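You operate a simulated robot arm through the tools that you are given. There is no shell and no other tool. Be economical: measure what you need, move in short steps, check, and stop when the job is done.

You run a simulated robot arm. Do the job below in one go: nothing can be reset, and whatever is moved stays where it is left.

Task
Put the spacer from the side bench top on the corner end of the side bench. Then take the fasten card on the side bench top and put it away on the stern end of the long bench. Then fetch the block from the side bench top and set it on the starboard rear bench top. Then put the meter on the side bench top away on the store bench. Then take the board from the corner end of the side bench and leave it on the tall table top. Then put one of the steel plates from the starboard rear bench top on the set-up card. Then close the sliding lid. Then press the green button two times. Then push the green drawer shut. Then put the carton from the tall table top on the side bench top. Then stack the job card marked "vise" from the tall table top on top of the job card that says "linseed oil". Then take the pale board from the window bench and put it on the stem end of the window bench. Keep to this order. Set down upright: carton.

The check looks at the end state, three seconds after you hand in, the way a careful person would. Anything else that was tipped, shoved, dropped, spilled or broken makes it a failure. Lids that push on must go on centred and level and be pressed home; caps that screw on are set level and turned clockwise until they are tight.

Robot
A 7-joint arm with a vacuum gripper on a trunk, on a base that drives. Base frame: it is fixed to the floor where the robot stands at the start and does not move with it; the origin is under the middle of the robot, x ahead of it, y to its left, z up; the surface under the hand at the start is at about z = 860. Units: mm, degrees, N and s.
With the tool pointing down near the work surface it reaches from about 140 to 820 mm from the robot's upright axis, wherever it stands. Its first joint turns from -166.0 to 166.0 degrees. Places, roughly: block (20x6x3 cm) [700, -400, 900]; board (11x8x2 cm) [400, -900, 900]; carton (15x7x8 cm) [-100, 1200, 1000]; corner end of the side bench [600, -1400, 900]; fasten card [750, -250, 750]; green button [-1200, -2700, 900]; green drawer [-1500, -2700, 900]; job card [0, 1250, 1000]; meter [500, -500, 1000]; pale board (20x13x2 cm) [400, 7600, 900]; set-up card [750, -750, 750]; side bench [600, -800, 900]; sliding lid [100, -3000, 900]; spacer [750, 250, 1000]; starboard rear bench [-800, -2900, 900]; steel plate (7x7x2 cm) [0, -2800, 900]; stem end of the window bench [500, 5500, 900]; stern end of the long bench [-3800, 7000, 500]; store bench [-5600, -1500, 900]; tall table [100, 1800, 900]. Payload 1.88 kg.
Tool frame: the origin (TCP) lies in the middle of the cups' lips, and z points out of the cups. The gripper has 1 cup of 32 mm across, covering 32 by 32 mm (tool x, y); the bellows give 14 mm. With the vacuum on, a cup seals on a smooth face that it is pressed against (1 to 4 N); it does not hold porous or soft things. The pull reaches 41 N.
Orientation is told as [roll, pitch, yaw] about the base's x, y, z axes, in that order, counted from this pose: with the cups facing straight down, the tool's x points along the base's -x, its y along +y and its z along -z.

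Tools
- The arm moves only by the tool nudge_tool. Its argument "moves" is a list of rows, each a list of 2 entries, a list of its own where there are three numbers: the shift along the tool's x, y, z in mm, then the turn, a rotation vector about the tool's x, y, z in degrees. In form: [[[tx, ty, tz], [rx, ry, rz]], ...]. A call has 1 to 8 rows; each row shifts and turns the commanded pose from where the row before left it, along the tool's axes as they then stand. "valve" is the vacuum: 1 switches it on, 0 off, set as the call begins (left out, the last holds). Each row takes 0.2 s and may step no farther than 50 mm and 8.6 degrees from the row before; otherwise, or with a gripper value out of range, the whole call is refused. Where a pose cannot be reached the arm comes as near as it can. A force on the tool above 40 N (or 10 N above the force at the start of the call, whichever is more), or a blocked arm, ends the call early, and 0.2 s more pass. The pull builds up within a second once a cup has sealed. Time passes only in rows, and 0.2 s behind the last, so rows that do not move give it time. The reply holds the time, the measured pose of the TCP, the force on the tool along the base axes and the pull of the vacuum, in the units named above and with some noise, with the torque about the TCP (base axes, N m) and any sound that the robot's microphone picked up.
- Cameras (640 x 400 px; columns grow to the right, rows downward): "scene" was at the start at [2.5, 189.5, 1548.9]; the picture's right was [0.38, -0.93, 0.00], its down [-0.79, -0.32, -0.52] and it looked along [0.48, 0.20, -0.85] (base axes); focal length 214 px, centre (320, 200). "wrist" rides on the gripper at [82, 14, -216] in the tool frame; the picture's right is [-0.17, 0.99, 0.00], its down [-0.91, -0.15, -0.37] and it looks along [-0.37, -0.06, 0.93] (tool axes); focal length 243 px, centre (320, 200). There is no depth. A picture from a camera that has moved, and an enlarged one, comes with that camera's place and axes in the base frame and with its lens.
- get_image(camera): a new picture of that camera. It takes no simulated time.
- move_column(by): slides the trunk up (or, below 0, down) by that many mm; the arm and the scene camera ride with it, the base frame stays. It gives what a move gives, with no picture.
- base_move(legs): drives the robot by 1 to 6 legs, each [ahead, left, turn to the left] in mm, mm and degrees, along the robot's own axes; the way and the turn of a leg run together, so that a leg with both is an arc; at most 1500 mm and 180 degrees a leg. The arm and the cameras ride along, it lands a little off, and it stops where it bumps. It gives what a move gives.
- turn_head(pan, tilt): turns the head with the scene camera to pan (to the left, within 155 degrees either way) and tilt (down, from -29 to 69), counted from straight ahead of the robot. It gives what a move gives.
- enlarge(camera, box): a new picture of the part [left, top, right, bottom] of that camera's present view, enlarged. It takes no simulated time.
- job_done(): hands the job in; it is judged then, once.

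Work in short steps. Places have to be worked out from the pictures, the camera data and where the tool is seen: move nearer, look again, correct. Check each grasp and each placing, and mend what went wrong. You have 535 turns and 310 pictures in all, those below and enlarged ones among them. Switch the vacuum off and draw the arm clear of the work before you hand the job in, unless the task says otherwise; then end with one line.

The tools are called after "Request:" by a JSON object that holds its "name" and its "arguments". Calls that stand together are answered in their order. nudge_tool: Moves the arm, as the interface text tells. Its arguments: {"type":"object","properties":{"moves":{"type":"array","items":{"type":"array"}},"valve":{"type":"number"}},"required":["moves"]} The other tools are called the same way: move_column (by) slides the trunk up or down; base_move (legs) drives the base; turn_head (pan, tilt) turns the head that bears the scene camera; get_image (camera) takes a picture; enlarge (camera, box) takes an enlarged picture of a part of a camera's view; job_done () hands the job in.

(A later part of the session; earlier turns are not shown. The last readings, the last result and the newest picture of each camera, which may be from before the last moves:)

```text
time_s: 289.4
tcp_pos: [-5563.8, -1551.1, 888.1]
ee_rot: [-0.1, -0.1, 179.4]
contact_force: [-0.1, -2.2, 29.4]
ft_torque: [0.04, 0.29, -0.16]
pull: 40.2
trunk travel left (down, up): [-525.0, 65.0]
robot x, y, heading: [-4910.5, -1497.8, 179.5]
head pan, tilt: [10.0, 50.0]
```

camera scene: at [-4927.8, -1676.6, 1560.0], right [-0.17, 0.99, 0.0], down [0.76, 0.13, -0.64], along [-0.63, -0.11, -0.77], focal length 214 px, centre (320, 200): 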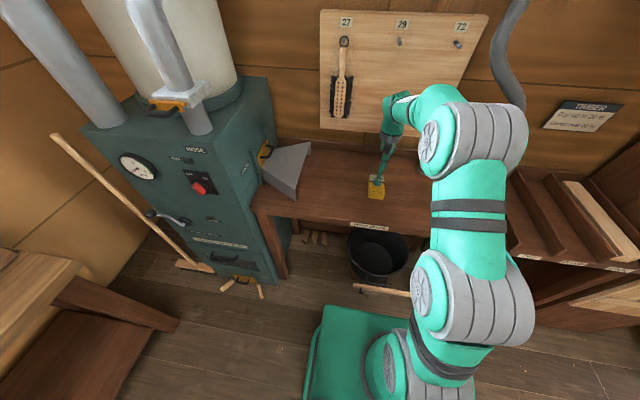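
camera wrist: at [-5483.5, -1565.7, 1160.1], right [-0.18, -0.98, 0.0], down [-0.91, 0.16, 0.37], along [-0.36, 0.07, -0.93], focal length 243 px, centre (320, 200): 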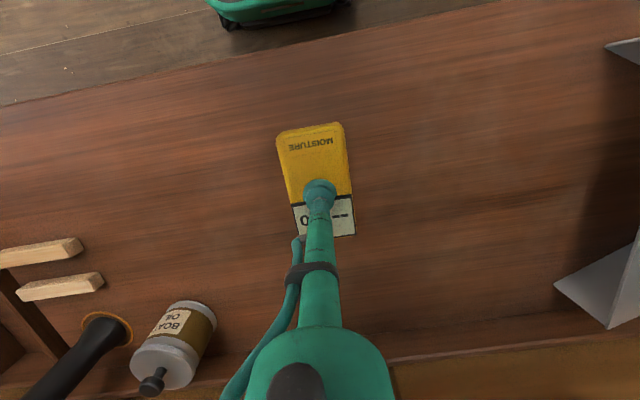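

Contact made. Back off slightly while releasing, then rise.

Request:
{"name": "nudge_tool", "arguments": {"moves": [[[0, 0, -3], [0, 0, 0]], [[0, 0, 0], [0, 0, 0]], [[0, 0, 0], [0, 0, 0]], [[0, 0, -5], [0, 0, 0]], [[0, 0, -30], [0, 0, 0]], [[0, 0, -45], [0, 0, 0]], [[0, 0, -45], [0, 0, 0]], [[0, 0, -45], [0, 0, 0]]], "valve": 0}}

Request:
{"name": "get_image", "arguments": {"camera": "wrist"}}

```text
time_s: 291.2
tcp_pos: [-5564.1, -1552.2, 1060.3]
ee_rot: [-0.1, 0.3, 179.4]
contact_force: [-0.3, -0.7, -0.5]
ft_torque: [0.02, -0.01, -0.02]
pull: 0.1
trunk travel left (down, up): [-525.0, 65.0]
robot x, y, heading: [-4910.0, -1499.3, 179.7]
head pan, tilt: [10.0, 50.0]
```

```text
241 pictures are left
camera wrist: at [-5483.8, -1566.6, 1277.9], right [-0.18, -0.98, 0.0], down [-0.92, 0.16, 0.37], along [-0.36, 0.07, -0.93], focal length 243 px, centre (320, 200)
```

wrist: 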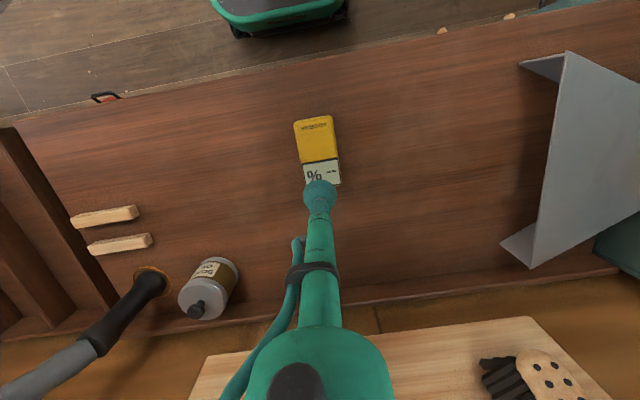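

Meter stored. Return to the side bench for the board at about (447,-934).

Request:
{"name": "nudge_tool", "arguments": {"moves": [[[40, 0, -10], [0, 0, 0]], [[40, 0, -10], [0, 0, 0]], [[40, 0, 0], [0, 0, 0]], [[0, 0, 0], [0, 0, 0]]]}}

Request:
{"name": "base_move", "arguments": {"legs": [[-450, 0, 0], [0, -1450, 0], [0, -150, 0], [0, 0, -179.5]]}}

```text
time_s: 292.2
tcp_pos: [-5445.8, -1551.2, 1078.5]
ee_rot: [0.0, 0.4, 179.5]
contact_force: [-0.4, -0.1, 0.7]
ft_torque: [0.01, 0.0, -0.01]
pull: 0.0
trunk travel left (down, up): [-525.0, 65.0]
robot x, y, heading: [-4907.7, -1500.7, 179.5]
head pan, tilt: [10.0, 50.0]
```

```text
time_s: 310.0
tcp_pos: [-3920.2, 138.0, 1078.4]
ee_rot: [0.0, 0.4, -0.1]
contact_force: [0.0, 0.3, -0.2]
ft_torque: [-0.02, -0.02, 0.02]
pull: 0.2
trunk travel left (down, up): [-525.0, 65.0]
robot x, y, heading: [-4459.1, 84.2, -0.2]
head pan, tilt: [10.0, 50.0]
```

Request:
{"name": "base_move", "arguments": {"legs": [[1450, 0, 0], [1450, 0, 0], [850, 0, 0]]}}

```text
time_s: 328.0
tcp_pos: [-196.4, 192.9, 1079.4]
ee_rot: [0.0, 0.3, 0.9]
contact_force: [0.3, 0.5, -1.0]
ft_torque: [-0.02, 0.01, 0.03]
pull: 0.1
trunk travel left (down, up): [-525.0, 65.0]
robot x, y, heading: [-728.9, 120.6, 0.8]
head pan, tilt: [10.0, 50.0]
```

Request:
{"name": "base_move", "arguments": {"legs": [[640, -1040, -0.8]]}}

Request:
{"name": "get_image", "arguments": {"camera": "wrist"}}

```text
time_s: 334.2
tcp_pos: [469.9, -821.4, 1078.9]
ee_rot: [0.1, 0.4, 1.8]
contact_force: [1.0, 0.6, -0.2]
ft_torque: [-0.02, -0.01, -0.01]
pull: 0.1
trunk travel left (down, up): [-525.0, 65.0]
robot x, y, heading: [-63.6, -896.2, 1.7]
head pan, tilt: [10.0, 50.0]
```

```text
240 pictures are left
camera wrist: at [388.2, -811.2, 1295.6], right [0.14, 0.99, 0.0], down [0.92, -0.13, 0.37], along [0.37, -0.05, -0.93], focal length 243 px, centre (320, 200)
```

wrist: 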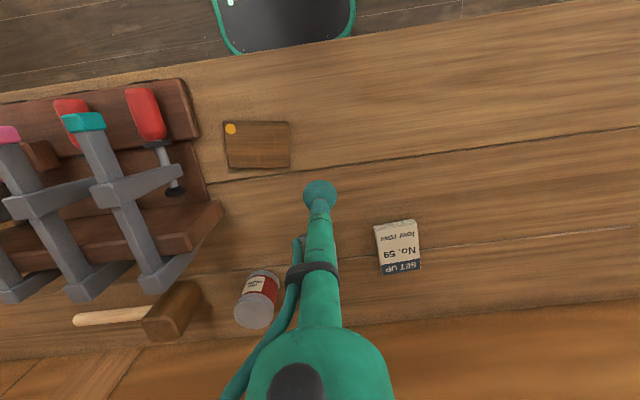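

Board at about (438,-924). Move over and descend.

Request:
{"name": "nudge_tool", "arguments": {"moves": [[[10, -34, 20], [0, 0, 0]], [[11, -34, 30], [0, 0, 0]], [[11, -35, 30], [0, 0, 0]], [[0, 0, 40], [0, 0, 0]], [[0, 0, 0], [0, 0, 0]]]}}

Request:
{"name": "get_image", "arguments": {"camera": "wrist"}}

```text
time_s: 335.4
tcp_pos: [437.5, -922.8, 957.0]
ee_rot: [0.1, 0.3, 1.8]
contact_force: [-0.7, -0.2, -0.2]
ft_torque: [-0.02, 0.05, 0.01]
pull: 0.0
trunk travel left (down, up): [-525.0, 65.0]
robot x, y, heading: [-64.0, -899.3, 1.6]
head pan, tilt: [10.0, 50.0]
```

```text
239 pictures are left
camera wrist: at [357.2, -912.1, 1173.7], right [0.14, 0.99, 0.0], down [0.92, -0.13, 0.37], along [0.37, -0.05, -0.93], focal length 243 px, centre (320, 200)
```

wrist: 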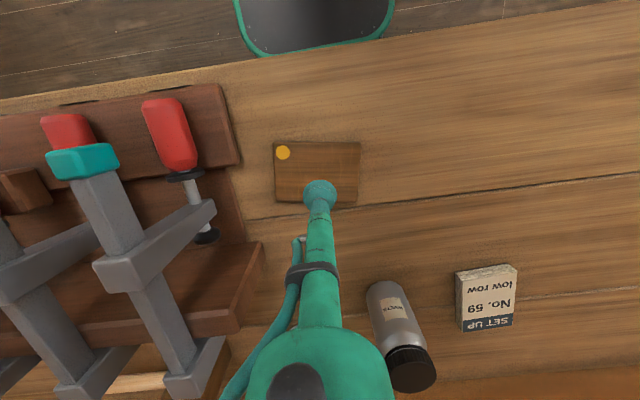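

Centred. Vacuum on and descend.

Request:
{"name": "nudge_tool", "arguments": {"moves": [[[0, -2, 40], [0, 0, 0]], [[0, 0, 22], [0, 0, 0]], [[0, 0, 6], [0, 0, 0]], [[0, 0, 4], [0, 0, 0]], [[0, 0, 4], [0, 0, 0]], [[0, 0, 3], [0, 0, 0]], [[0, 0, 0], [0, 0, 0]], [[0, 0, 0], [0, 0, 0]]], "valve": 1}}

```text
time_s: 337.2
tcp_pos: [438.2, -928.0, 879.0]
ee_rot: [0.1, 0.3, 1.7]
contact_force: [-0.8, 0.9, -0.1]
ft_torque: [-0.04, -0.02, 0.01]
pull: 0.0
trunk travel left (down, up): [-525.0, 65.0]
robot x, y, heading: [-63.4, -896.3, 1.9]
head pan, tilt: [10.0, 50.0]
```

Request:
{"name": "nudge_tool", "arguments": {"moves": [[[0, 0, 3], [0, 0, 0]], [[0, 0, 3], [0, 0, 0]], [[0, 0, 0], [0, 0, 0]], [[0, 0, 0], [0, 0, 0]]]}}

```text
time_s: 338.2
tcp_pos: [438.0, -927.2, 873.7]
ee_rot: [0.0, 0.3, 1.6]
contact_force: [0.2, -0.7, 1.0]
ft_torque: [0.05, 0.01, -0.02]
pull: 40.1
trunk travel left (down, up): [-525.0, 65.0]
robot x, y, heading: [-64.7, -895.4, 2.1]
head pan, tilt: [10.0, 50.0]
```

Gripped. Lift and drive to the tall table, viewing it on the way.

Request:
{"name": "nudge_tool", "arguments": {"moves": [[[0, 0, -10], [0, 0, 0]], [[0, 0, -40], [0, 0, 0]], [[0, 0, -50], [0, 0, 0]], [[0, 0, -50], [0, 0, 0]], [[0, 0, -50], [0, 0, 0]], [[0, 0, -50], [0, 0, 0]], [[0, 0, 0], [0, 0, 0]]]}}

Request:
{"name": "base_move", "arguments": {"legs": [[-800, 300, -1.7], [0, 1450, 0]]}}

Request:
{"name": "turn_head", "arguments": {"pan": 30, "tilt": 35}}

Request:
{"name": "get_image", "arguments": {"camera": "scene"}}

Request:
{"name": "get_image", "arguments": {"camera": "wrist"}}

```text
time_s: 339.8
tcp_pos: [438.7, -927.6, 1126.2]
ee_rot: [0.0, 0.3, 1.7]
contact_force: [-0.2, 0.4, -1.2]
ft_torque: [-0.03, -0.03, 0.01]
pull: 40.7
trunk travel left (down, up): [-525.0, 65.0]
robot x, y, heading: [-66.7, -893.8, 1.7]
head pan, tilt: [10.0, 50.0]
```

```text
time_s: 351.3
tcp_pos: [-402.4, 804.5, 1125.4]
ee_rot: [-0.1, 0.3, -0.4]
contact_force: [0.0, -0.3, -1.3]
ft_torque: [0.02, -0.03, -0.01]
pull: 40.4
trunk travel left (down, up): [-525.0, 65.0]
robot x, y, heading: [-902.0, 851.7, 0.1]
head pan, tilt: [10.0, 50.0]
```

```text
time_s: 352.1
tcp_pos: [-401.5, 805.5, 1125.3]
ee_rot: [-0.1, 0.3, -0.4]
contact_force: [0.1, -0.3, -0.2]
ft_torque: [-0.03, 0.0, -0.01]
pull: 40.8
trunk travel left (down, up): [-525.0, 65.0]
robot x, y, heading: [-902.1, 853.1, -0.2]
head pan, tilt: [30.0, 35.0]
```

```text
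238 pictures are left
camera scene: at [-888.5, 1061.5, 1581.6], right [0.5, -0.87, 0.0], down [-0.5, -0.28, -0.82], along [0.71, 0.41, -0.57], focal length 214 px, centre (320, 200)
```

scene: 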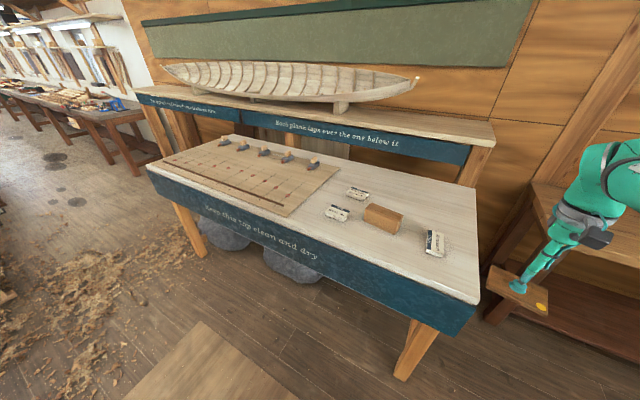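

```text
237 pictures are left
camera wrist: at [-482.7, 819.4, 1342.6], right [0.17, 0.98, 0.0], down [0.92, -0.16, 0.37], along [0.36, -0.06, -0.93], focal length 243 px, centre (320, 200)
```

wrist: 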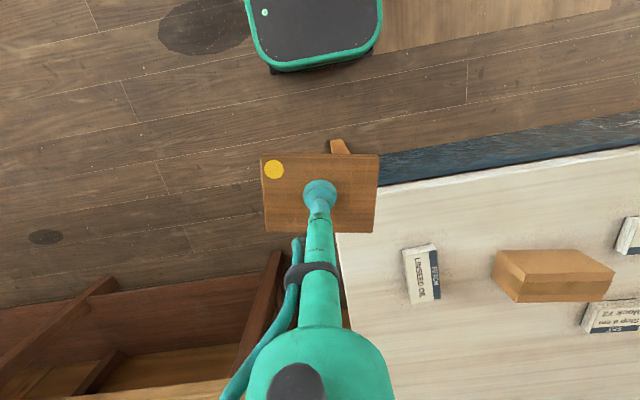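

Tall table: linseed-oil card ≈(-122,967), carton ≈(-87,1226). Free area at about (50,990) behind the linseed card. Move in a bit.

Request:
{"name": "base_move", "arguments": {"legs": [[240, 120, 0]]}}

Request:
{"name": "get_image", "arguments": {"camera": "wrist"}}

```text
time_s: 354.1
tcp_pos: [-154.2, 926.6, 1124.9]
ee_rot: [0.0, 0.4, -0.2]
contact_force: [1.0, 0.9, -0.8]
ft_torque: [0.01, 0.01, -0.01]
pull: 41.1
trunk travel left (down, up): [-525.0, 65.0]
robot x, y, heading: [-659.8, 973.2, 0.1]
head pan, tilt: [30.0, 35.0]
```

```text
236 pictures are left
camera wrist: at [-234.7, 940.5, 1342.6], right [0.17, 0.99, 0.0], down [0.92, -0.16, 0.37], along [0.36, -0.06, -0.93], focal length 243 px, centre (320, 200)
```

wrist: 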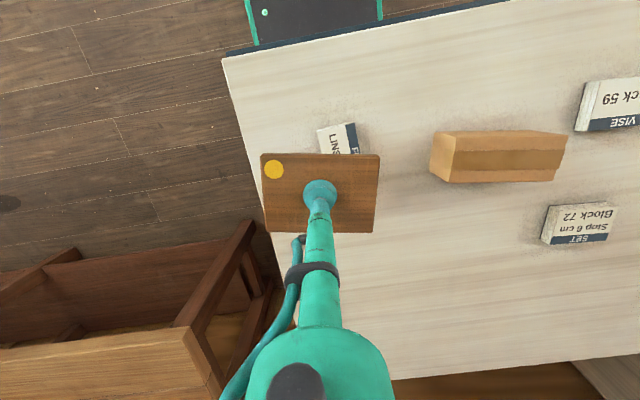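

Move over (60,990) and descend to z≈1000.

Request:
{"name": "nudge_tool", "arguments": {"moves": [[[-36, 11, 21], [0, 0, 0]], [[-36, 11, 21], [0, 0, 0]], [[-36, 11, 21], [0, 0, 0]], [[-36, 11, 21], [0, 0, 0]], [[-36, 11, 21], [0, 0, 0]], [[-34, 9, 20], [0, 0, 0]], [[0, 0, 0], [0, 0, 0]]]}}

Request:
{"name": "get_image", "arguments": {"camera": "wrist"}}

Request:
{"name": "get_image", "arguments": {"camera": "scene"}}

```text
time_s: 355.7
tcp_pos: [62.5, 990.8, 997.6]
ee_rot: [0.1, 0.3, -0.2]
contact_force: [1.1, -0.1, -0.8]
ft_torque: [-0.01, 0.05, 0.05]
pull: 40.5
trunk travel left (down, up): [-525.0, 65.0]
robot x, y, heading: [-657.8, 972.4, -0.2]
head pan, tilt: [30.0, 35.0]
```

```text
235 pictures are left
camera wrist: at [-19.2, 1004.9, 1214.3], right [0.17, 0.99, 0.0], down [0.92, -0.16, 0.37], along [0.36, -0.06, -0.93], focal length 243 px, centre (320, 200)
```

wrist: 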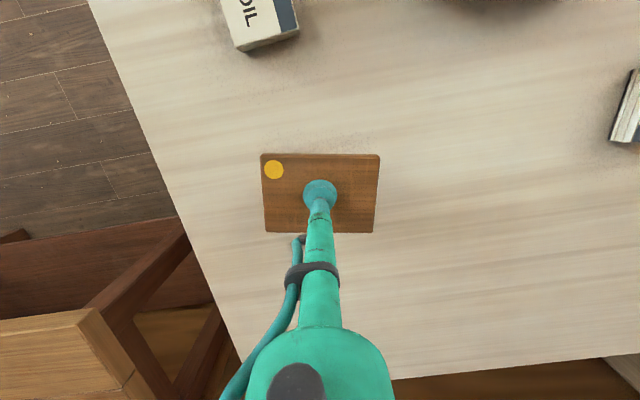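

```text
234 pictures are left
camera scene: at [-641.0, 1181.5, 1581.7], right [0.5, -0.87, 0.0], down [-0.5, -0.29, -0.82], along [0.71, 0.41, -0.57], focal length 214 px, centre (320, 200)
```

scene: 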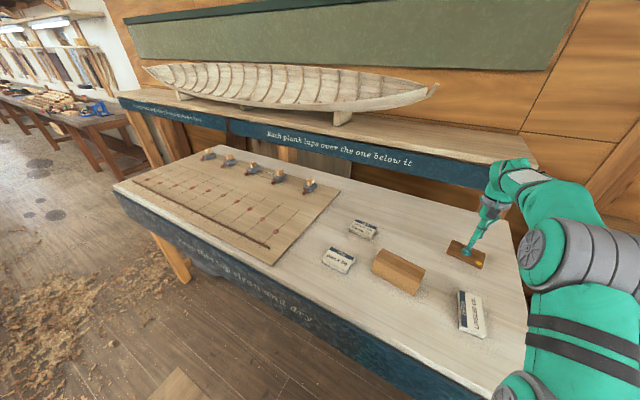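

Request:
{"name": "nudge_tool", "arguments": {"moves": [[[0, 0, 8], [0, 0, 0]], [[0, 0, 6], [0, 0, 0]], [[0, 0, 5], [0, 0, 0]], [[0, 0, 4], [0, 0, 0]], [[0, 0, 4], [0, 0, 0]], [[0, 0, 0], [0, 0, 0]]]}}

Request:
{"name": "get_image", "arguments": {"camera": "wrist"}}

```text
time_s: 357.1
tcp_pos: [59.1, 990.6, 972.7]
ee_rot: [0.0, 0.3, -0.2]
contact_force: [0.3, 0.6, -0.9]
ft_torque: [0.02, 0.0, 0.0]
pull: 41.0
trunk travel left (down, up): [-525.0, 65.0]
robot x, y, heading: [-656.6, 973.5, -0.1]
head pan, tilt: [30.0, 35.0]
```

```text
233 pictures are left
camera wrist: at [-21.6, 1004.6, 1189.5], right [0.17, 0.99, 0.0], down [0.92, -0.16, 0.37], along [0.36, -0.06, -0.93], focal length 243 px, centre (320, 200)
```

wrist: 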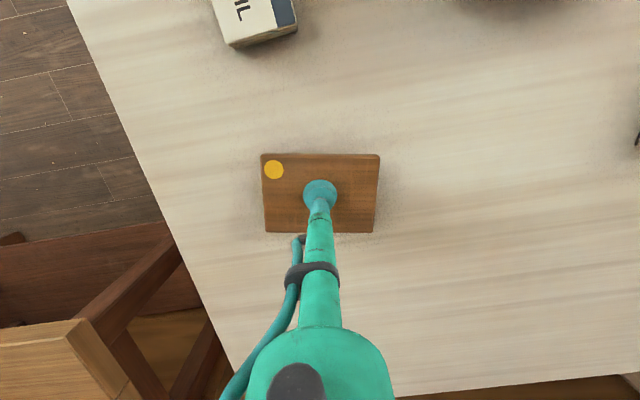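

Request:
{"name": "nudge_tool", "arguments": {"moves": [[[0, 0, 4], [0, 0, 0]], [[0, 0, 4], [0, 0, 0]], [[0, 0, 4], [0, 0, 0]], [[0, 0, 4], [0, 0, 0]], [[0, 0, 0], [0, 0, 0]]]}}

```text
time_s: 358.3
tcp_pos: [58.9, 990.5, 956.4]
ee_rot: [0.0, 0.3, -0.1]
contact_force: [0.2, -0.5, -1.0]
ft_torque: [-0.01, 0.0, -0.01]
pull: 40.5
trunk travel left (down, up): [-525.0, 65.0]
robot x, y, heading: [-661.4, 969.5, -0.0]
head pan, tilt: [30.0, 35.0]
```

Request:
{"name": "nudge_tool", "arguments": {"moves": [[[0, 0, 4], [0, 0, 0]], [[0, 0, 4], [0, 0, 0]], [[0, 0, 4], [0, 0, 0]], [[0, 0, 4], [0, 0, 0]], [[0, 0, 0], [0, 0, 0]]]}}

```text
time_s: 359.5
tcp_pos: [59.1, 990.8, 943.9]
ee_rot: [-0.1, -0.1, -0.2]
contact_force: [1.8, 3.9, 30.6]
ft_torque: [-0.06, 0.01, -0.01]
pull: 40.7
trunk travel left (down, up): [-525.0, 65.0]
robot x, y, heading: [-659.0, 975.8, -0.1]
head pan, tilt: [30.0, 35.0]
```

Contact (table ≈z 930). Release.

Request:
{"name": "nudge_tool", "arguments": {"moves": [[[0, 0, -3], [0, 0, 0]], [[0, 0, 0], [0, 0, 0]], [[0, 0, 0], [0, 0, 0]], [[0, 0, -5], [0, 0, 0]], [[0, 0, -30], [0, 0, 0]], [[20, 0, -45], [0, 0, 0]], [[20, 0, -45], [0, 0, 0]], [[20, 0, -40], [0, 0, 0]]], "valve": 0}}

Request:
{"name": "get_image", "arguments": {"camera": "wrist"}}

```text
time_s: 361.3
tcp_pos: [-3.8, 989.8, 1110.2]
ee_rot: [0.0, 0.5, -0.2]
contact_force: [-0.3, 0.2, -0.1]
ft_torque: [-0.02, 0.01, 0.03]
pull: 0.1
trunk travel left (down, up): [-525.0, 65.0]
robot x, y, heading: [-659.3, 976.1, -0.2]
head pan, tilt: [30.0, 35.0]
```

```text
232 pictures are left
camera wrist: at [-83.2, 1003.5, 1327.8], right [0.17, 0.99, 0.0], down [0.92, -0.16, 0.37], along [0.36, -0.06, -0.93], focal length 243 px, centre (320, 200)
```

wrist: 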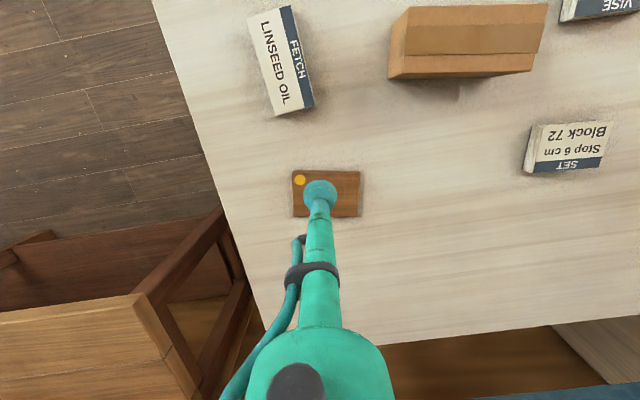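

Board set. Now fetch a steel plate: drive to the starboard rear bench again.

Request:
{"name": "nudge_tool", "arguments": {"moves": [[[40, 0, 0], [0, 0, 0]], [[40, 0, 0], [0, 0, 0]], [[40, 0, 0], [0, 0, 0]], [[0, 0, 0], [0, 0, 0]]]}}

Request:
{"name": "base_move", "arguments": {"legs": [[-240, 0, 0], [0, 0, -90], [1450, 150, 0], [1400, 250, 0]]}}

```text
time_s: 362.3
tcp_pos: [-120.3, 989.5, 1105.7]
ee_rot: [0.0, 0.3, -0.2]
contact_force: [0.2, 0.3, 0.2]
ft_torque: [0.0, -0.02, -0.01]
pull: 0.0
trunk travel left (down, up): [-525.0, 65.0]
robot x, y, heading: [-657.0, 975.1, -0.1]
head pan, tilt: [30.0, 35.0]
```

```text
time_s: 381.4
tcp_pos: [-268.5, -2397.9, 1106.4]
ee_rot: [0.0, 0.3, -86.4]
contact_force: [-1.1, -0.4, 0.3]
ft_torque: [-0.01, 0.03, -0.02]
pull: 0.0
trunk travel left (down, up): [-525.0, 65.0]
robot x, y, heading: [-322.5, -1860.9, -86.1]
head pan, tilt: [30.0, 35.0]
```

Request:
{"name": "base_move", "arguments": {"legs": [[0, 0, -3.9], [290, 190, 0]]}}

Request:
{"name": "get_image", "arguments": {"camera": "wrist"}}

```text
time_s: 384.1
tcp_pos: [-126.4, -2687.5, 1105.8]
ee_rot: [0.0, 0.3, -90.8]
contact_force: [0.6, -0.2, -0.2]
ft_torque: [0.01, -0.02, 0.01]
pull: 0.0
trunk travel left (down, up): [-525.0, 65.0]
robot x, y, heading: [-140.4, -2151.5, -90.6]
head pan, tilt: [30.0, 35.0]
```

```text
231 pictures are left
camera wrist: at [-111.5, -2607.6, 1323.5], right [0.98, -0.18, 0.0], down [-0.17, -0.91, 0.37], along [-0.07, -0.36, -0.93], focal length 243 px, centre (320, 200)
```

wrist: 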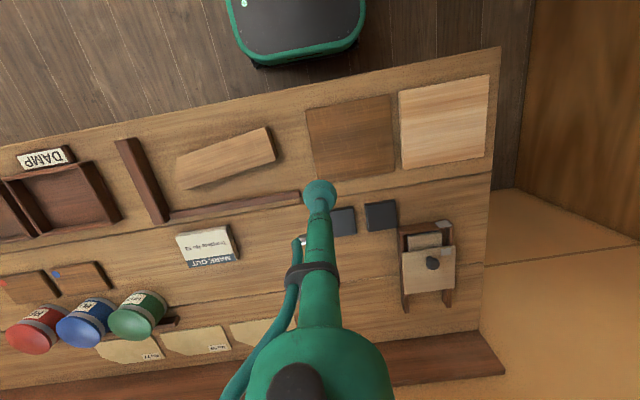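

Take the right plate at about (-30,-2833).

Request:
{"name": "nudge_tool", "arguments": {"moves": [[[-29, 19, 26], [0, 0, 0]], [[-29, 19, 26], [0, 0, 0]], [[-29, 19, 26], [0, 0, 0]], [[-29, 19, 26], [0, 0, 0]], [[-30, 20, 30], [0, 0, 0]], [[0, 0, 0], [0, 0, 0]]]}}

Request:
{"name": "get_image", "arguments": {"camera": "wrist"}}

```text
time_s: 385.5
tcp_pos: [-31.3, -2836.9, 973.6]
ee_rot: [0.0, 0.3, -90.7]
contact_force: [0.1, 0.2, -0.4]
ft_torque: [0.02, 0.0, -0.01]
pull: 0.0
trunk travel left (down, up): [-525.0, 65.0]
robot x, y, heading: [-136.1, -2152.9, -90.5]
head pan, tilt: [30.0, 35.0]
```

```text
230 pictures are left
camera wrist: at [-16.6, -2755.3, 1189.9], right [0.98, -0.18, 0.0], down [-0.17, -0.91, 0.37], along [-0.07, -0.36, -0.93], focal length 243 px, centre (320, 200)
```

wrist: 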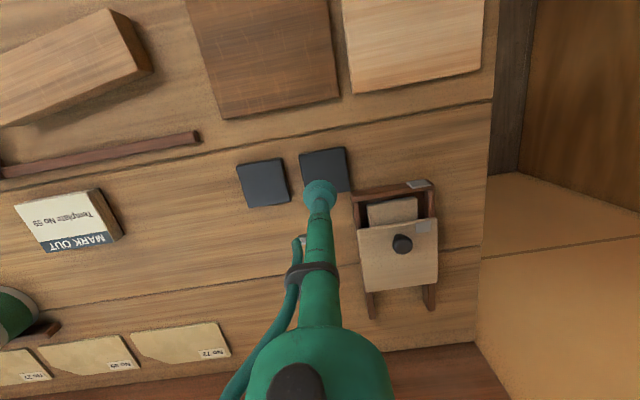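

Centred on the plate. Vacuum on, descend.

Request:
{"name": "nudge_tool", "arguments": {"moves": [[[0, 4, 45], [0, 0, 0]], [[0, 0, 30], [0, 0, 0]], [[0, 0, 6], [0, 0, 0]], [[0, 0, 4], [0, 0, 0]], [[0, 0, 4], [0, 0, 0]], [[0, 0, 0], [0, 0, 0]], [[0, 0, 0], [0, 0, 0]]], "valve": 1}}

```text
time_s: 387.1
tcp_pos: [-28.1, -2834.0, 881.7]
ee_rot: [-0.1, 0.3, -90.8]
contact_force: [-0.5, 0.8, -0.1]
ft_torque: [0.0, 0.0, 0.03]
pull: 0.1
trunk travel left (down, up): [-525.0, 65.0]
robot x, y, heading: [-137.8, -2153.9, -90.5]
head pan, tilt: [30.0, 35.0]
```

Request:
{"name": "nudge_tool", "arguments": {"moves": [[[0, 0, 3], [0, 0, 0]], [[0, 0, 3], [0, 0, 0]], [[0, 0, 0], [0, 0, 0]], [[0, 0, 0], [0, 0, 0]]]}}

```text
time_s: 388.1
tcp_pos: [-29.0, -2833.9, 874.8]
ee_rot: [-0.1, 0.4, -90.8]
contact_force: [-0.3, 0.9, 0.4]
ft_torque: [0.0, 0.03, -0.05]
pull: 40.7
trunk travel left (down, up): [-525.0, 65.0]
robot x, y, heading: [-133.3, -2150.3, -90.9]
head pan, tilt: [30.0, 35.0]
```

Gripped. Lift, retract and drive to the side bench near the set-up card (≈(671,-695)).

Request:
{"name": "nudge_tool", "arguments": {"moves": [[[0, 0, -10], [0, 0, 0]], [[0, 0, -40], [0, 0, 0]], [[0, 0, -50], [0, 0, 0]], [[20, 0, -45], [0, 0, 0]], [[40, 0, -30], [0, 0, 0]], [[40, 0, -20], [0, 0, 0]], [[40, 0, 0], [0, 0, 0]], [[0, 0, 0], [0, 0, 0]]]}}

Request:
{"name": "base_move", "arguments": {"legs": [[-900, 0, 0], [0, 0, 90.6], [90, 530, 0]]}}

Request:
{"name": "get_image", "arguments": {"camera": "wrist"}}

```text
time_s: 389.9
tcp_pos: [-26.0, -2695.2, 1071.2]
ee_rot: [0.0, 0.4, -90.7]
contact_force: [-0.1, -0.2, -3.2]
ft_torque: [0.01, 0.05, 0.0]
pull: 40.5
trunk travel left (down, up): [-525.0, 65.0]
robot x, y, heading: [-134.4, -2151.9, -90.4]
head pan, tilt: [30.0, 35.0]
```

```text
time_s: 401.2
tcp_pos: [475.7, -581.6, 1071.9]
ee_rot: [0.0, 0.4, 1.2]
contact_force: [0.1, 0.5, -4.4]
ft_torque: [-0.02, 0.06, 0.01]
pull: 40.6
trunk travel left (down, up): [-525.0, 65.0]
robot x, y, heading: [-64.6, -715.6, 1.3]
head pan, tilt: [30.0, 35.0]
```

```text
229 pictures are left
camera wrist: at [395.2, -569.9, 1288.5], right [0.15, 0.99, 0.0], down [0.92, -0.13, 0.37], along [0.36, -0.05, -0.93], focal length 243 px, centre (320, 200)
```

wrist: 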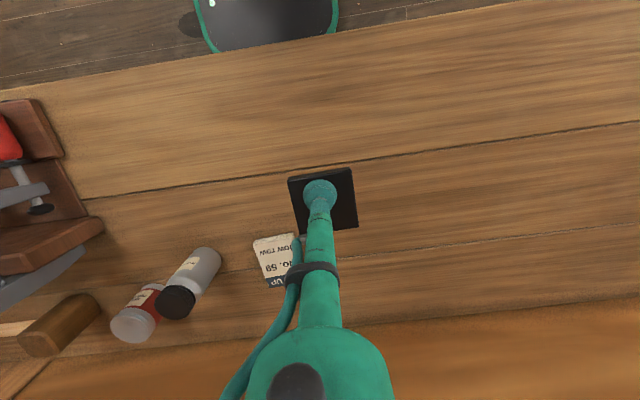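

Move toward above the card at (671,-695), z≈990.

Request:
{"name": "nudge_tool", "arguments": {"moves": [[[-28, -16, 11], [0, 0, 0]], [[-28, -16, 11], [0, 0, 0]], [[-28, -16, 11], [0, 0, 0]], [[-28, -16, 11], [0, 0, 0]], [[-28, -16, 11], [0, 0, 0]], [[-28, -16, 11], [0, 0, 0]], [[-27, -14, 11], [0, 0, 0]], [[0, 0, 0], [0, 0, 0]]]}}

Request:
{"name": "get_image", "arguments": {"camera": "wrist"}}

Request:
{"name": "turn_head", "arguments": {"pan": 10, "tilt": 45}}

Request:
{"name": "get_image", "arguments": {"camera": "scene"}}

```text
time_s: 403.0
tcp_pos: [671.8, -685.7, 996.6]
ee_rot: [0.0, 0.6, 1.1]
contact_force: [0.2, -0.2, -3.8]
ft_torque: [0.01, 0.07, -0.02]
pull: 40.9
trunk travel left (down, up): [-525.0, 65.0]
robot x, y, heading: [-66.7, -712.8, 1.2]
head pan, tilt: [30.0, 35.0]
```

```text
228 pictures are left
camera wrist: at [591.8, -674.3, 1213.3], right [0.14, 0.99, 0.0], down [0.92, -0.13, 0.37], along [0.36, -0.05, -0.93], focal length 243 px, centre (320, 200)
```

wrist: 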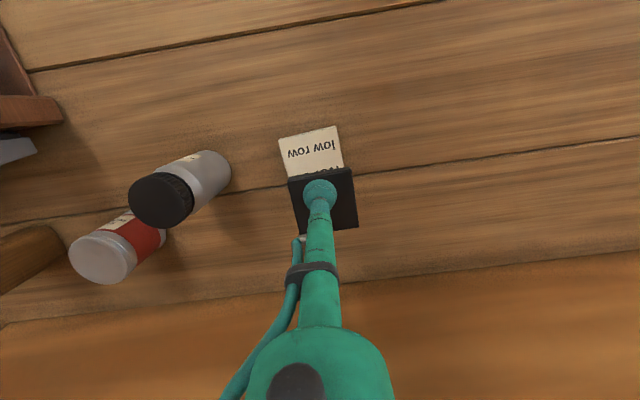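

```text
time_s: 403.8
tcp_pos: [672.6, -686.4, 995.4]
ee_rot: [-0.1, 0.4, 1.2]
contact_force: [0.1, -0.6, -3.9]
ft_torque: [0.05, 0.07, 0.01]
pull: 41.0
trunk travel left (down, up): [-525.0, 65.0]
robot x, y, heading: [-66.4, -714.6, 1.5]
head pan, tilt: [10.0, 45.0]
```

```text
227 pictures are left
camera scene: at [-48.5, -534.5, 1566.9], right [0.2, -0.98, 0.0], down [-0.69, -0.14, -0.71], along [0.69, 0.14, -0.71], focal length 214 px, centre (320, 200)
```

scene: 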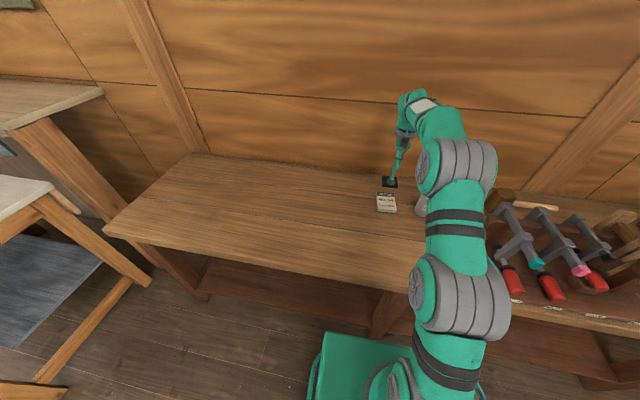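

Card centre ≈(674,-693). Adjust and lower to just above contact (~z 897).

Request:
{"name": "nudge_tool", "arguments": {"moves": [[[-2, -7, 30], [0, 0, 0]], [[0, 0, 35], [0, 0, 0]], [[0, 0, 15], [0, 0, 0]], [[0, 0, 6], [0, 0, 0]], [[0, 0, 0], [0, 0, 0]]]}}

Request:
{"name": "get_image", "arguments": {"camera": "wrist"}}

```text
time_s: 405.0
tcp_pos: [674.3, -694.4, 906.5]
ee_rot: [0.0, 0.4, 1.2]
contact_force: [-0.4, -0.1, -3.9]
ft_torque: [-0.02, 0.07, -0.01]
pull: 40.8
trunk travel left (down, up): [-525.0, 65.0]
robot x, y, heading: [-63.3, -717.3, 1.7]
head pan, tilt: [10.0, 45.0]
```

```text
226 pictures are left
camera wrist: at [592.8, -682.2, 1124.2], right [0.15, 0.99, 0.0], down [0.92, -0.13, 0.37], along [0.36, -0.05, -0.93], focal length 243 px, centre (320, 200)
```

wrist: 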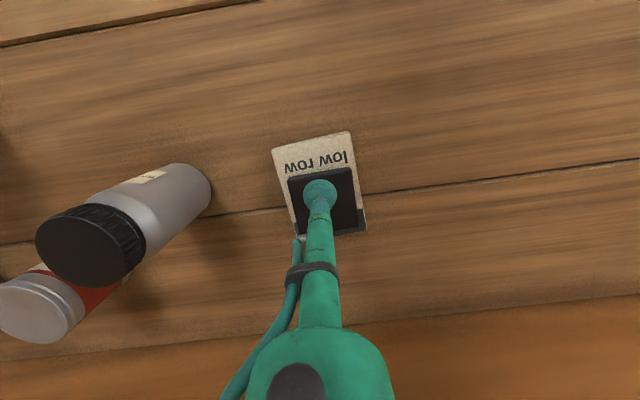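

The plate is ~5 mm too far back; shift 5 mm toward the robot and lower.

Request:
{"name": "nudge_tool", "arguments": {"moves": [[[6, 0, 4], [0, 0, 0]], [[0, 0, 3], [0, 0, 0]], [[0, 0, 3], [0, 0, 0]], [[0, 0, 2], [0, 0, 0]], [[0, 0, 0], [0, 0, 0]]]}}

```text
time_s: 406.2
tcp_pos: [667.3, -695.4, 897.0]
ee_rot: [-0.1, 0.3, 1.2]
contact_force: [-1.3, 0.1, 4.4]
ft_torque: [0.01, -0.2, -0.03]
pull: 40.1
trunk travel left (down, up): [-525.0, 65.0]
robot x, y, heading: [-63.4, -711.6, 1.1]
head pan, tilt: [10.0, 45.0]
```

In contact. Release and rise, then check.

Request:
{"name": "nudge_tool", "arguments": {"moves": [[[0, 0, 1], [0, 0, 0]], [[0, 0, 0], [0, 0, 0]], [[0, 0, 0], [0, 0, 0]], [[0, 0, -4], [0, 0, 0]], [[0, 0, -30], [0, 0, 0]], [[10, 0, -45], [0, 0, 0]], [[20, 0, -40], [0, 0, 0]], [[20, 0, -40], [0, 0, 0]]], "valve": 0}}

Request:
{"name": "get_image", "arguments": {"camera": "wrist"}}

```text
time_s: 408.0
tcp_pos: [617.2, -697.4, 1050.3]
ee_rot: [0.0, 0.3, 1.2]
contact_force: [0.0, 0.8, -0.1]
ft_torque: [0.0, 0.02, 0.02]
pull: 0.0
trunk travel left (down, up): [-525.0, 65.0]
robot x, y, heading: [-65.0, -711.5, 1.6]
head pan, tilt: [10.0, 45.0]
```

```text
225 pictures are left
camera wrist: at [536.7, -686.4, 1267.6], right [0.15, 0.99, 0.0], down [0.92, -0.13, 0.37], along [0.37, -0.05, -0.93], focal length 243 px, centre (320, 200)
```

wrist: 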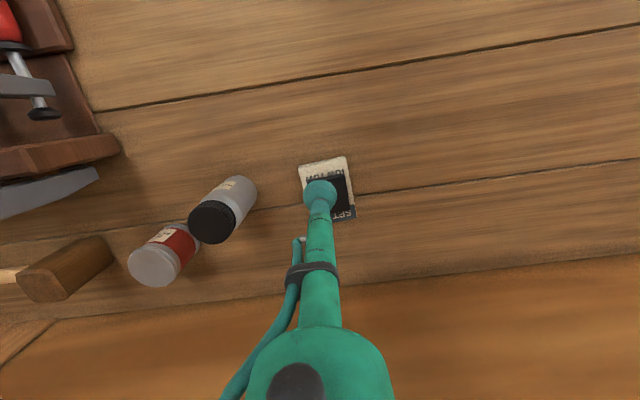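

Plate is on the card. Next the sliding lid: drive back to the starboard rear bench.

Request:
{"name": "nudge_tool", "arguments": {"moves": [[[40, 0, -20], [0, 0, 0]], [[40, 0, -20], [0, 0, 0]], [[0, 0, 0], [0, 0, 0]]]}}

Request:
{"name": "base_move", "arguments": {"legs": [[-200, 0, 0], [0, 0, -91.5], [1400, 100, 0]]}}

Request:
{"name": "get_image", "arguments": {"camera": "wrist"}}

```text
time_s: 408.8
tcp_pos: [540.5, -698.3, 1091.4]
ee_rot: [0.0, 0.4, 1.1]
contact_force: [-0.3, -0.5, -0.2]
ft_torque: [-0.01, -0.02, -0.04]
pull: 0.1
trunk travel left (down, up): [-525.0, 65.0]
robot x, y, heading: [-64.1, -713.3, 1.1]
head pan, tilt: [10.0, 45.0]
```

```text
time_s: 421.0
tcp_pos: [-187.6, -2752.2, 1090.4]
ee_rot: [0.0, 0.3, -91.9]
contact_force: [-0.3, 0.5, -0.7]
ft_torque: [0.01, 0.01, 0.01]
pull: 0.0
trunk travel left (down, up): [-525.0, 65.0]
robot x, y, heading: [-171.3, -2146.5, -91.5]
head pan, tilt: [10.0, 45.0]
```

```text
224 pictures are left
camera wrist: at [-171.5, -2672.3, 1307.9], right [0.98, -0.2, 0.0], down [-0.18, -0.91, 0.37], along [-0.07, -0.36, -0.93], focal length 243 px, centre (320, 200)
```

wrist: 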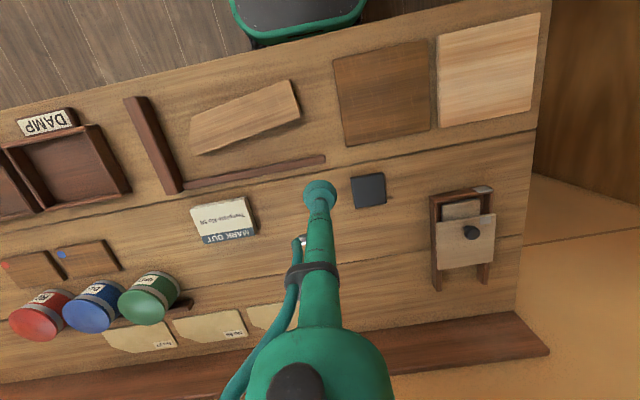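

Request:
{"name": "base_move", "arguments": {"legs": [[0, 150, 1.5]]}}

Request:
{"name": "nudge_tool", "arguments": {"moves": [[[-20, 20, 15], [0, 0, 0]], [[-20, 20, 15], [0, 0, 0]], [[-20, 20, 15], [0, 0, 0]], [[0, 0, 0], [0, 0, 0]]]}}

Request:
{"name": "get_image", "arguments": {"camera": "wrist"}}

Request:
{"name": "turn_head", "arguments": {"pan": 5, "tilt": 50}}

Request:
{"name": "get_image", "arguments": {"camera": "scene"}}

```text
time_s: 422.4
tcp_pos: [-25.0, -2754.9, 1090.0]
ee_rot: [0.0, 0.4, -90.4]
contact_force: [-0.1, -0.2, 0.7]
ft_torque: [-0.02, 0.01, 0.01]
pull: 0.1
trunk travel left (down, up): [-525.0, 65.0]
robot x, y, heading: [-23.1, -2149.1, -90.1]
head pan, tilt: [10.0, 45.0]
```

```text
time_s: 423.4
tcp_pos: [34.2, -2815.2, 1046.9]
ee_rot: [0.0, 0.2, -90.3]
contact_force: [0.6, -0.1, 0.1]
ft_torque: [0.0, 0.03, 0.0]
pull: 0.0
trunk travel left (down, up): [-525.0, 65.0]
robot x, y, heading: [-20.8, -2145.0, -90.4]
head pan, tilt: [10.0, 45.0]
```

```text
223 pictures are left
camera wrist: at [48.8, -2733.8, 1265.5], right [0.98, -0.17, 0.0], down [-0.16, -0.92, 0.37], along [-0.06, -0.36, -0.93], focal length 243 px, centre (320, 200)
```

wrist: 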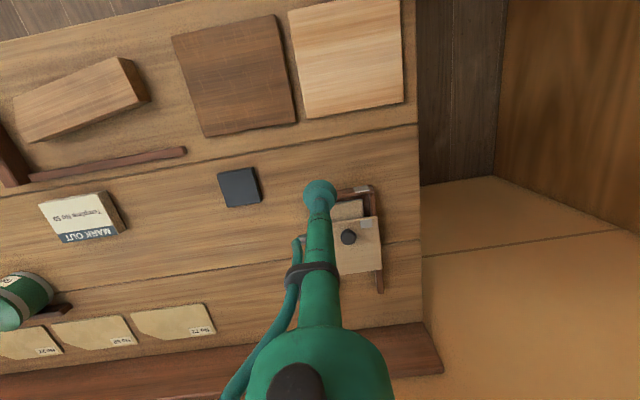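

```text
time_s: 424.0
tcp_pos: [33.9, -2814.8, 1048.7]
ee_rot: [0.0, 0.3, -90.4]
contact_force: [-0.5, -0.4, 0.2]
ft_torque: [0.0, -0.01, 0.01]
pull: 0.1
trunk travel left (down, up): [-525.0, 65.0]
robot x, y, heading: [-24.8, -2148.4, -90.2]
head pan, tilt: [5.0, 50.0]
```

```text
222 pictures are left
camera scene: at [146.8, -2167.6, 1560.0], right [-1.0, -0.08, 0.0], down [-0.06, 0.76, -0.64], along [0.05, -0.64, -0.77], focal length 214 px, centre (320, 200)
```

scene: 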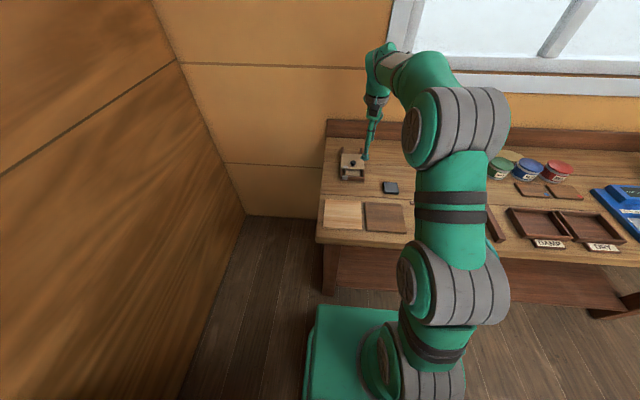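

Request:
{"name": "enlarge", "arguments": {"camera": "scene", "box": [320, 135, 400, 185]}}

Request:
{"name": "nudge_tool", "arguments": {"moves": [[[30, -20, 0], [0, 0, 0]], [[30, -20, 0], [0, 0, 0]], [[0, 0, 0], [0, 0, 0]]]}}

Request:
{"name": "enlarge", "arguments": {"camera": "wrist", "box": [280, 160, 480, 285]}}

```text
8.00 times, centred on (360, 160) of scene
camera zoom: at [146.8, -2167.6, 1560.0], right [-1.0, -0.08, 0.0], down [-0.06, 0.76, -0.64], along [0.05, -0.64, -0.77], focal length 1716 px, centre (0, 520)
```

zoom: 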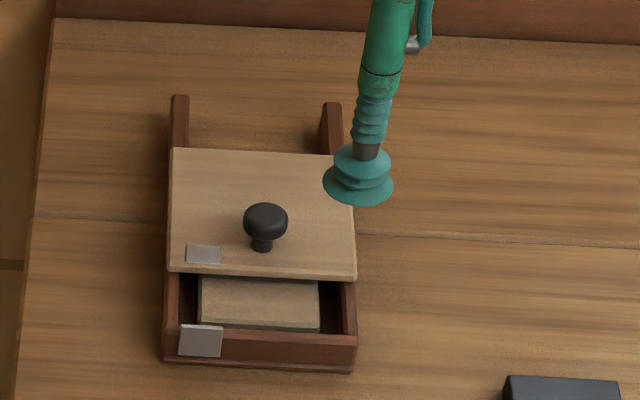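

```text
time_s: 424.8
tcp_pos: [-9.1, -2752.5, 1045.2]
ee_rot: [0.1, 0.3, -90.4]
contact_force: [0.3, -0.1, 0.2]
ft_torque: [0.01, 0.01, -0.01]
pull: 0.2
trunk travel left (down, up): [-525.0, 65.0]
robot x, y, heading: [-21.7, -2146.9, -91.0]
head pan, tilt: [5.0, 50.0]
```

```text
3.20 times, centred on (380, 222) of wrist
camera zoom: at [6.0, -2670.9, 1262.8], right [0.98, -0.17, 0.0], down [-0.16, -0.92, 0.37], along [-0.06, -0.36, -0.93], focal length 776 px, centre (128, 128)
```

zoom: 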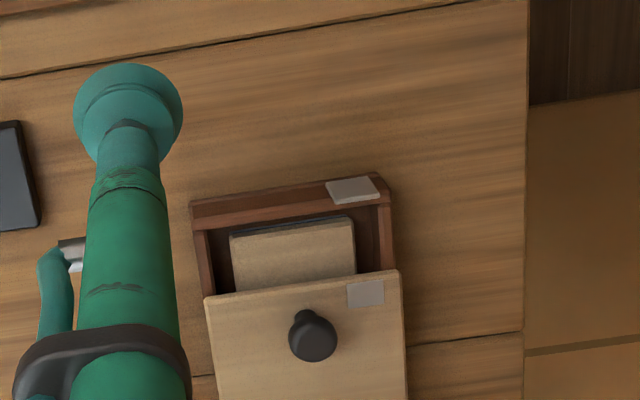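

Lid: front edge y≈-2913, box front ≈-2862, so it must slide ~50 mm toward +y. I'll suck onto the lid behind the knob (~(58,-2980)) and slide; first drive 120 mm closer.

Request:
{"name": "base_move", "arguments": {"legs": [[120, 0, 0]]}}

Request:
{"name": "nudge_tool", "arguments": {"moves": [[[-38, 22, 0], [0, 0, 0]], [[-38, 22, 0], [0, 0, 0]], [[-35, 22, 10], [0, 0, 0]], [[0, 0, 0], [0, 0, 0]]]}}

Request:
{"name": "get_image", "arguments": {"camera": "wrist"}}

Request:
{"name": "get_image", "arguments": {"camera": "scene"}}

```text
time_s: 426.0
tcp_pos: [-9.4, -2870.8, 1044.2]
ee_rot: [0.0, 0.4, -90.5]
contact_force: [0.6, 0.0, 0.2]
ft_torque: [-0.02, 0.01, 0.03]
pull: 0.0
trunk travel left (down, up): [-525.0, 65.0]
robot x, y, heading: [-22.3, -2270.3, -90.5]
head pan, tilt: [5.0, 50.0]
```

```text
time_s: 427.0
tcp_pos: [52.6, -2981.8, 1034.2]
ee_rot: [0.0, 0.5, -90.6]
contact_force: [0.0, -0.2, 0.2]
ft_torque: [0.0, -0.01, -0.01]
pull: 0.1
trunk travel left (down, up): [-525.0, 65.0]
robot x, y, heading: [-22.6, -2262.4, -90.4]
head pan, tilt: [5.0, 50.0]
```

```text
219 pictures are left
camera wrist: at [67.2, -2901.8, 1251.3], right [0.98, -0.17, 0.0], down [-0.16, -0.92, 0.37], along [-0.07, -0.36, -0.93], focal length 243 px, centre (320, 200)
```

wrist: 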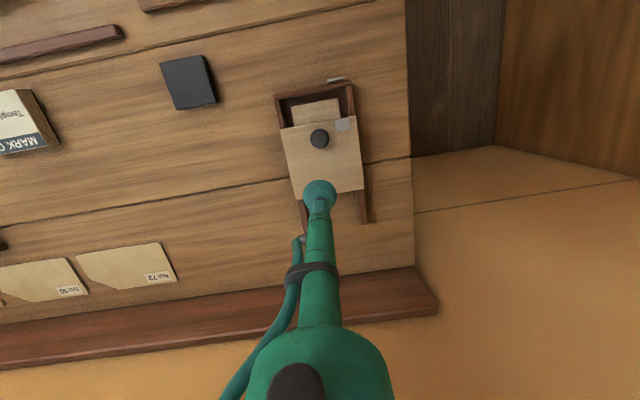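

```text
218 pictures are left
camera scene: at [146.2, -2286.7, 1559.9], right [-1.0, -0.08, 0.0], down [-0.06, 0.76, -0.64], along [0.05, -0.64, -0.77], focal length 214 px, centre (320, 200)
```

scene: 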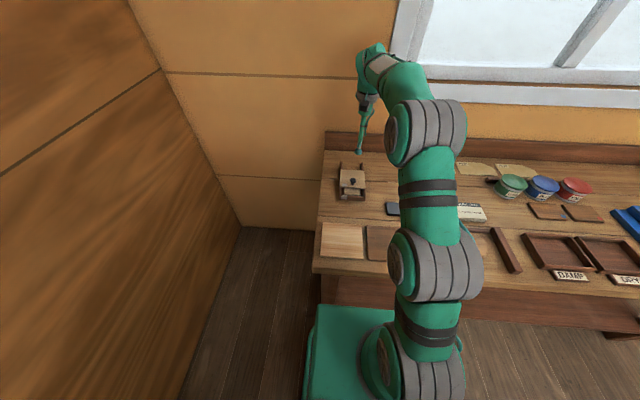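

Target cup at (58,-2990). Descend to ~935 then slow, vacuum on.

Request:
{"name": "nudge_tool", "arguments": {"moves": [[[-4, 3, 40], [0, 0, 0]], [[-3, 2, 40], [0, 0, 0]], [[0, 0, 12], [0, 0, 0]], [[0, 0, 0], [0, 0, 0]]], "valve": 1}}

Request:
{"name": "get_image", "arguments": {"camera": "wrist"}}

Request:
{"name": "enlarge", "arguments": {"camera": "scene", "box": [310, 145, 390, 205]}}

```text
time_s: 428.0
tcp_pos: [59.6, -2986.3, 940.1]
ee_rot: [0.0, 0.3, -90.5]
contact_force: [-0.4, 0.1, -1.0]
ft_torque: [0.0, 0.0, -0.01]
pull: 0.1
trunk travel left (down, up): [-525.0, 65.0]
robot x, y, heading: [-27.0, -2271.7, -90.4]
head pan, tilt: [5.0, 50.0]
```

```text
217 pictures are left
camera wrist: at [73.8, -2906.9, 1157.6], right [0.98, -0.17, 0.0], down [-0.16, -0.92, 0.37], along [-0.07, -0.36, -0.93], focal length 243 px, centre (320, 200)
```

wrist: 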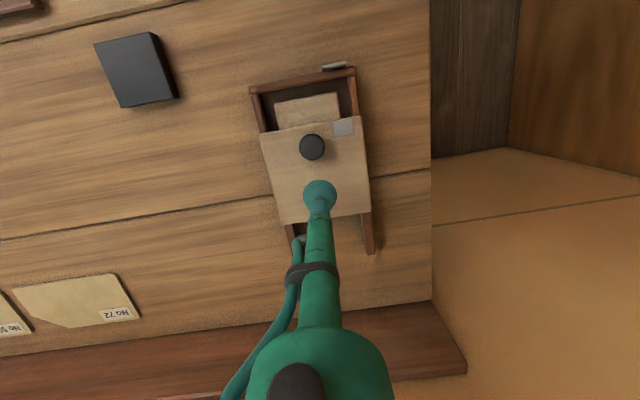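

```text
6.67 times, centred on (350, 175) of scene
camera zoom: at [146.1, -2286.3, 1560.0], right [-1.0, -0.08, 0.0], down [-0.06, 0.76, -0.64], along [0.05, -0.64, -0.77], focal length 1430 px, centre (120, 367)
```

zoom: 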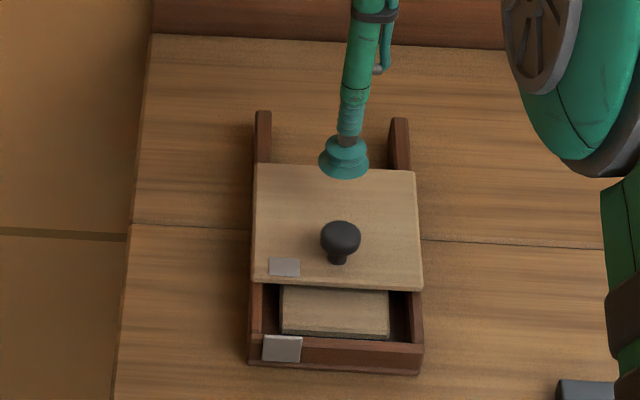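

Request:
{"name": "nudge_tool", "arguments": {"moves": [[[0, 0, 8], [0, 0, 0]], [[0, 0, 6], [0, 0, 0]], [[0, 0, 4], [0, 0, 0]], [[0, 0, 4], [0, 0, 0]], [[0, 0, 0], [0, 0, 0]], [[0, 0, 0], [0, 0, 0]]]}}

```text
time_s: 429.4
tcp_pos: [59.0, -2988.4, 919.2]
ee_rot: [0.0, 0.4, -90.5]
contact_force: [0.2, -0.5, 0.1]
ft_torque: [-0.01, -0.01, 0.0]
pull: 0.1
trunk travel left (down, up): [-525.0, 65.0]
robot x, y, heading: [-21.9, -2269.9, -90.4]
head pan, tilt: [5.0, 50.0]
```

Request:
{"name": "nudge_tool", "arguments": {"moves": [[[0, 0, 4], [0, 0, 0]], [[0, 0, 4], [0, 0, 0]], [[0, 0, 3], [0, 0, 0]], [[0, 0, 3], [0, 0, 0]], [[0, 0, 0], [0, 0, 0]], [[0, 0, 0], [0, 0, 0]]]}}

```text
time_s: 430.8
tcp_pos: [60.1, -2988.2, 906.4]
ee_rot: [0.0, 0.4, -90.3]
contact_force: [-0.8, 0.4, -0.5]
ft_torque: [0.02, -0.01, -0.04]
pull: 0.1
trunk travel left (down, up): [-525.0, 65.0]
robot x, y, heading: [-26.9, -2265.5, -90.1]
head pan, tilt: [5.0, 50.0]
```

Request:
{"name": "nudge_tool", "arguments": {"moves": [[[0, 0, 3], [0, 0, 0]], [[0, 0, 3], [0, 0, 0]], [[0, 0, 3], [0, 0, 0]], [[0, 0, 0], [0, 0, 0]], [[0, 0, 0], [0, 0, 0]]]}}

Request:
{"name": "get_image", "arguments": {"camera": "wrist"}}

```text
time_s: 432.0
tcp_pos: [60.0, -2989.5, 896.6]
ee_rot: [-0.1, 0.3, -90.7]
contact_force: [-3.0, 1.1, -3.4]
ft_torque: [-0.02, 0.03, -0.1]
pull: 41.1
trunk travel left (down, up): [-525.0, 65.0]
robot x, y, heading: [-23.1, -2263.6, -90.4]
head pan, tilt: [5.0, 50.0]
```

```text
215 pictures are left
camera wrist: at [74.3, -2908.3, 1114.2], right [0.98, -0.18, 0.0], down [-0.16, -0.92, 0.37], along [-0.07, -0.36, -0.93], focal length 243 px, centre (320, 200)
```

wrist: 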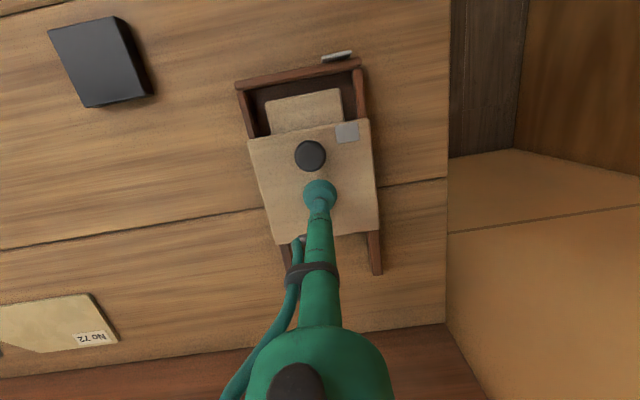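

Sealed on the lid. Slide it 30 mm toward +y first.

Request:
{"name": "nudge_tool", "arguments": {"moves": [[[6, 0.1, 0], [0, 0, 0]], [[6, 0.2, 0], [0, 0, 0]], [[6, 0.2, 0], [0, 0, 0]], [[6, 0.2, 0], [0, 0, 0]], [[6, 0.1, 0], [0, 0, 0]], [[0, 0, 0], [0, 0, 0]]]}}

Request:
{"name": "get_image", "arguments": {"camera": "wrist"}}

Request:
{"name": "enlarge", "arguments": {"camera": "scene", "box": [310, 145, 390, 205]}}

```text
time_s: 433.4
tcp_pos: [60.1, -2959.4, 895.0]
ee_rot: [0.1, 0.4, -90.7]
contact_force: [-8.5, 0.7, -6.8]
ft_torque: [-0.04, 0.0, 0.03]
pull: 40.8
trunk travel left (down, up): [-525.0, 65.0]
robot x, y, heading: [-20.9, -2269.2, -90.6]
head pan, tilt: [5.0, 50.0]
```

```text
214 pictures are left
camera wrist: at [74.2, -2878.3, 1114.4], right [0.98, -0.18, 0.0], down [-0.16, -0.92, 0.37], along [-0.07, -0.36, -0.93], focal length 243 px, centre (320, 200)
```

wrist: 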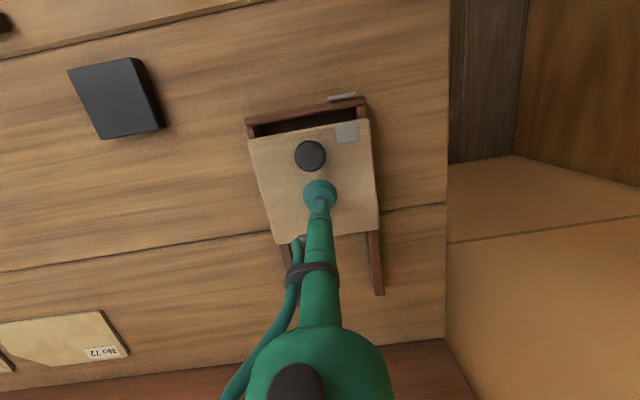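

```text
6.67 times, centred on (350, 175) of scene
camera zoom: at [145.3, -2286.6, 1560.1], right [-1.0, -0.08, 0.0], down [-0.06, 0.76, -0.64], along [0.05, -0.64, -0.77], focal length 1430 px, centre (120, 367)
```

zoom: 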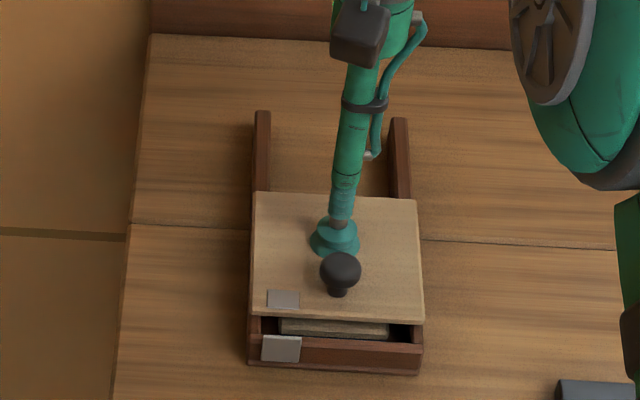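

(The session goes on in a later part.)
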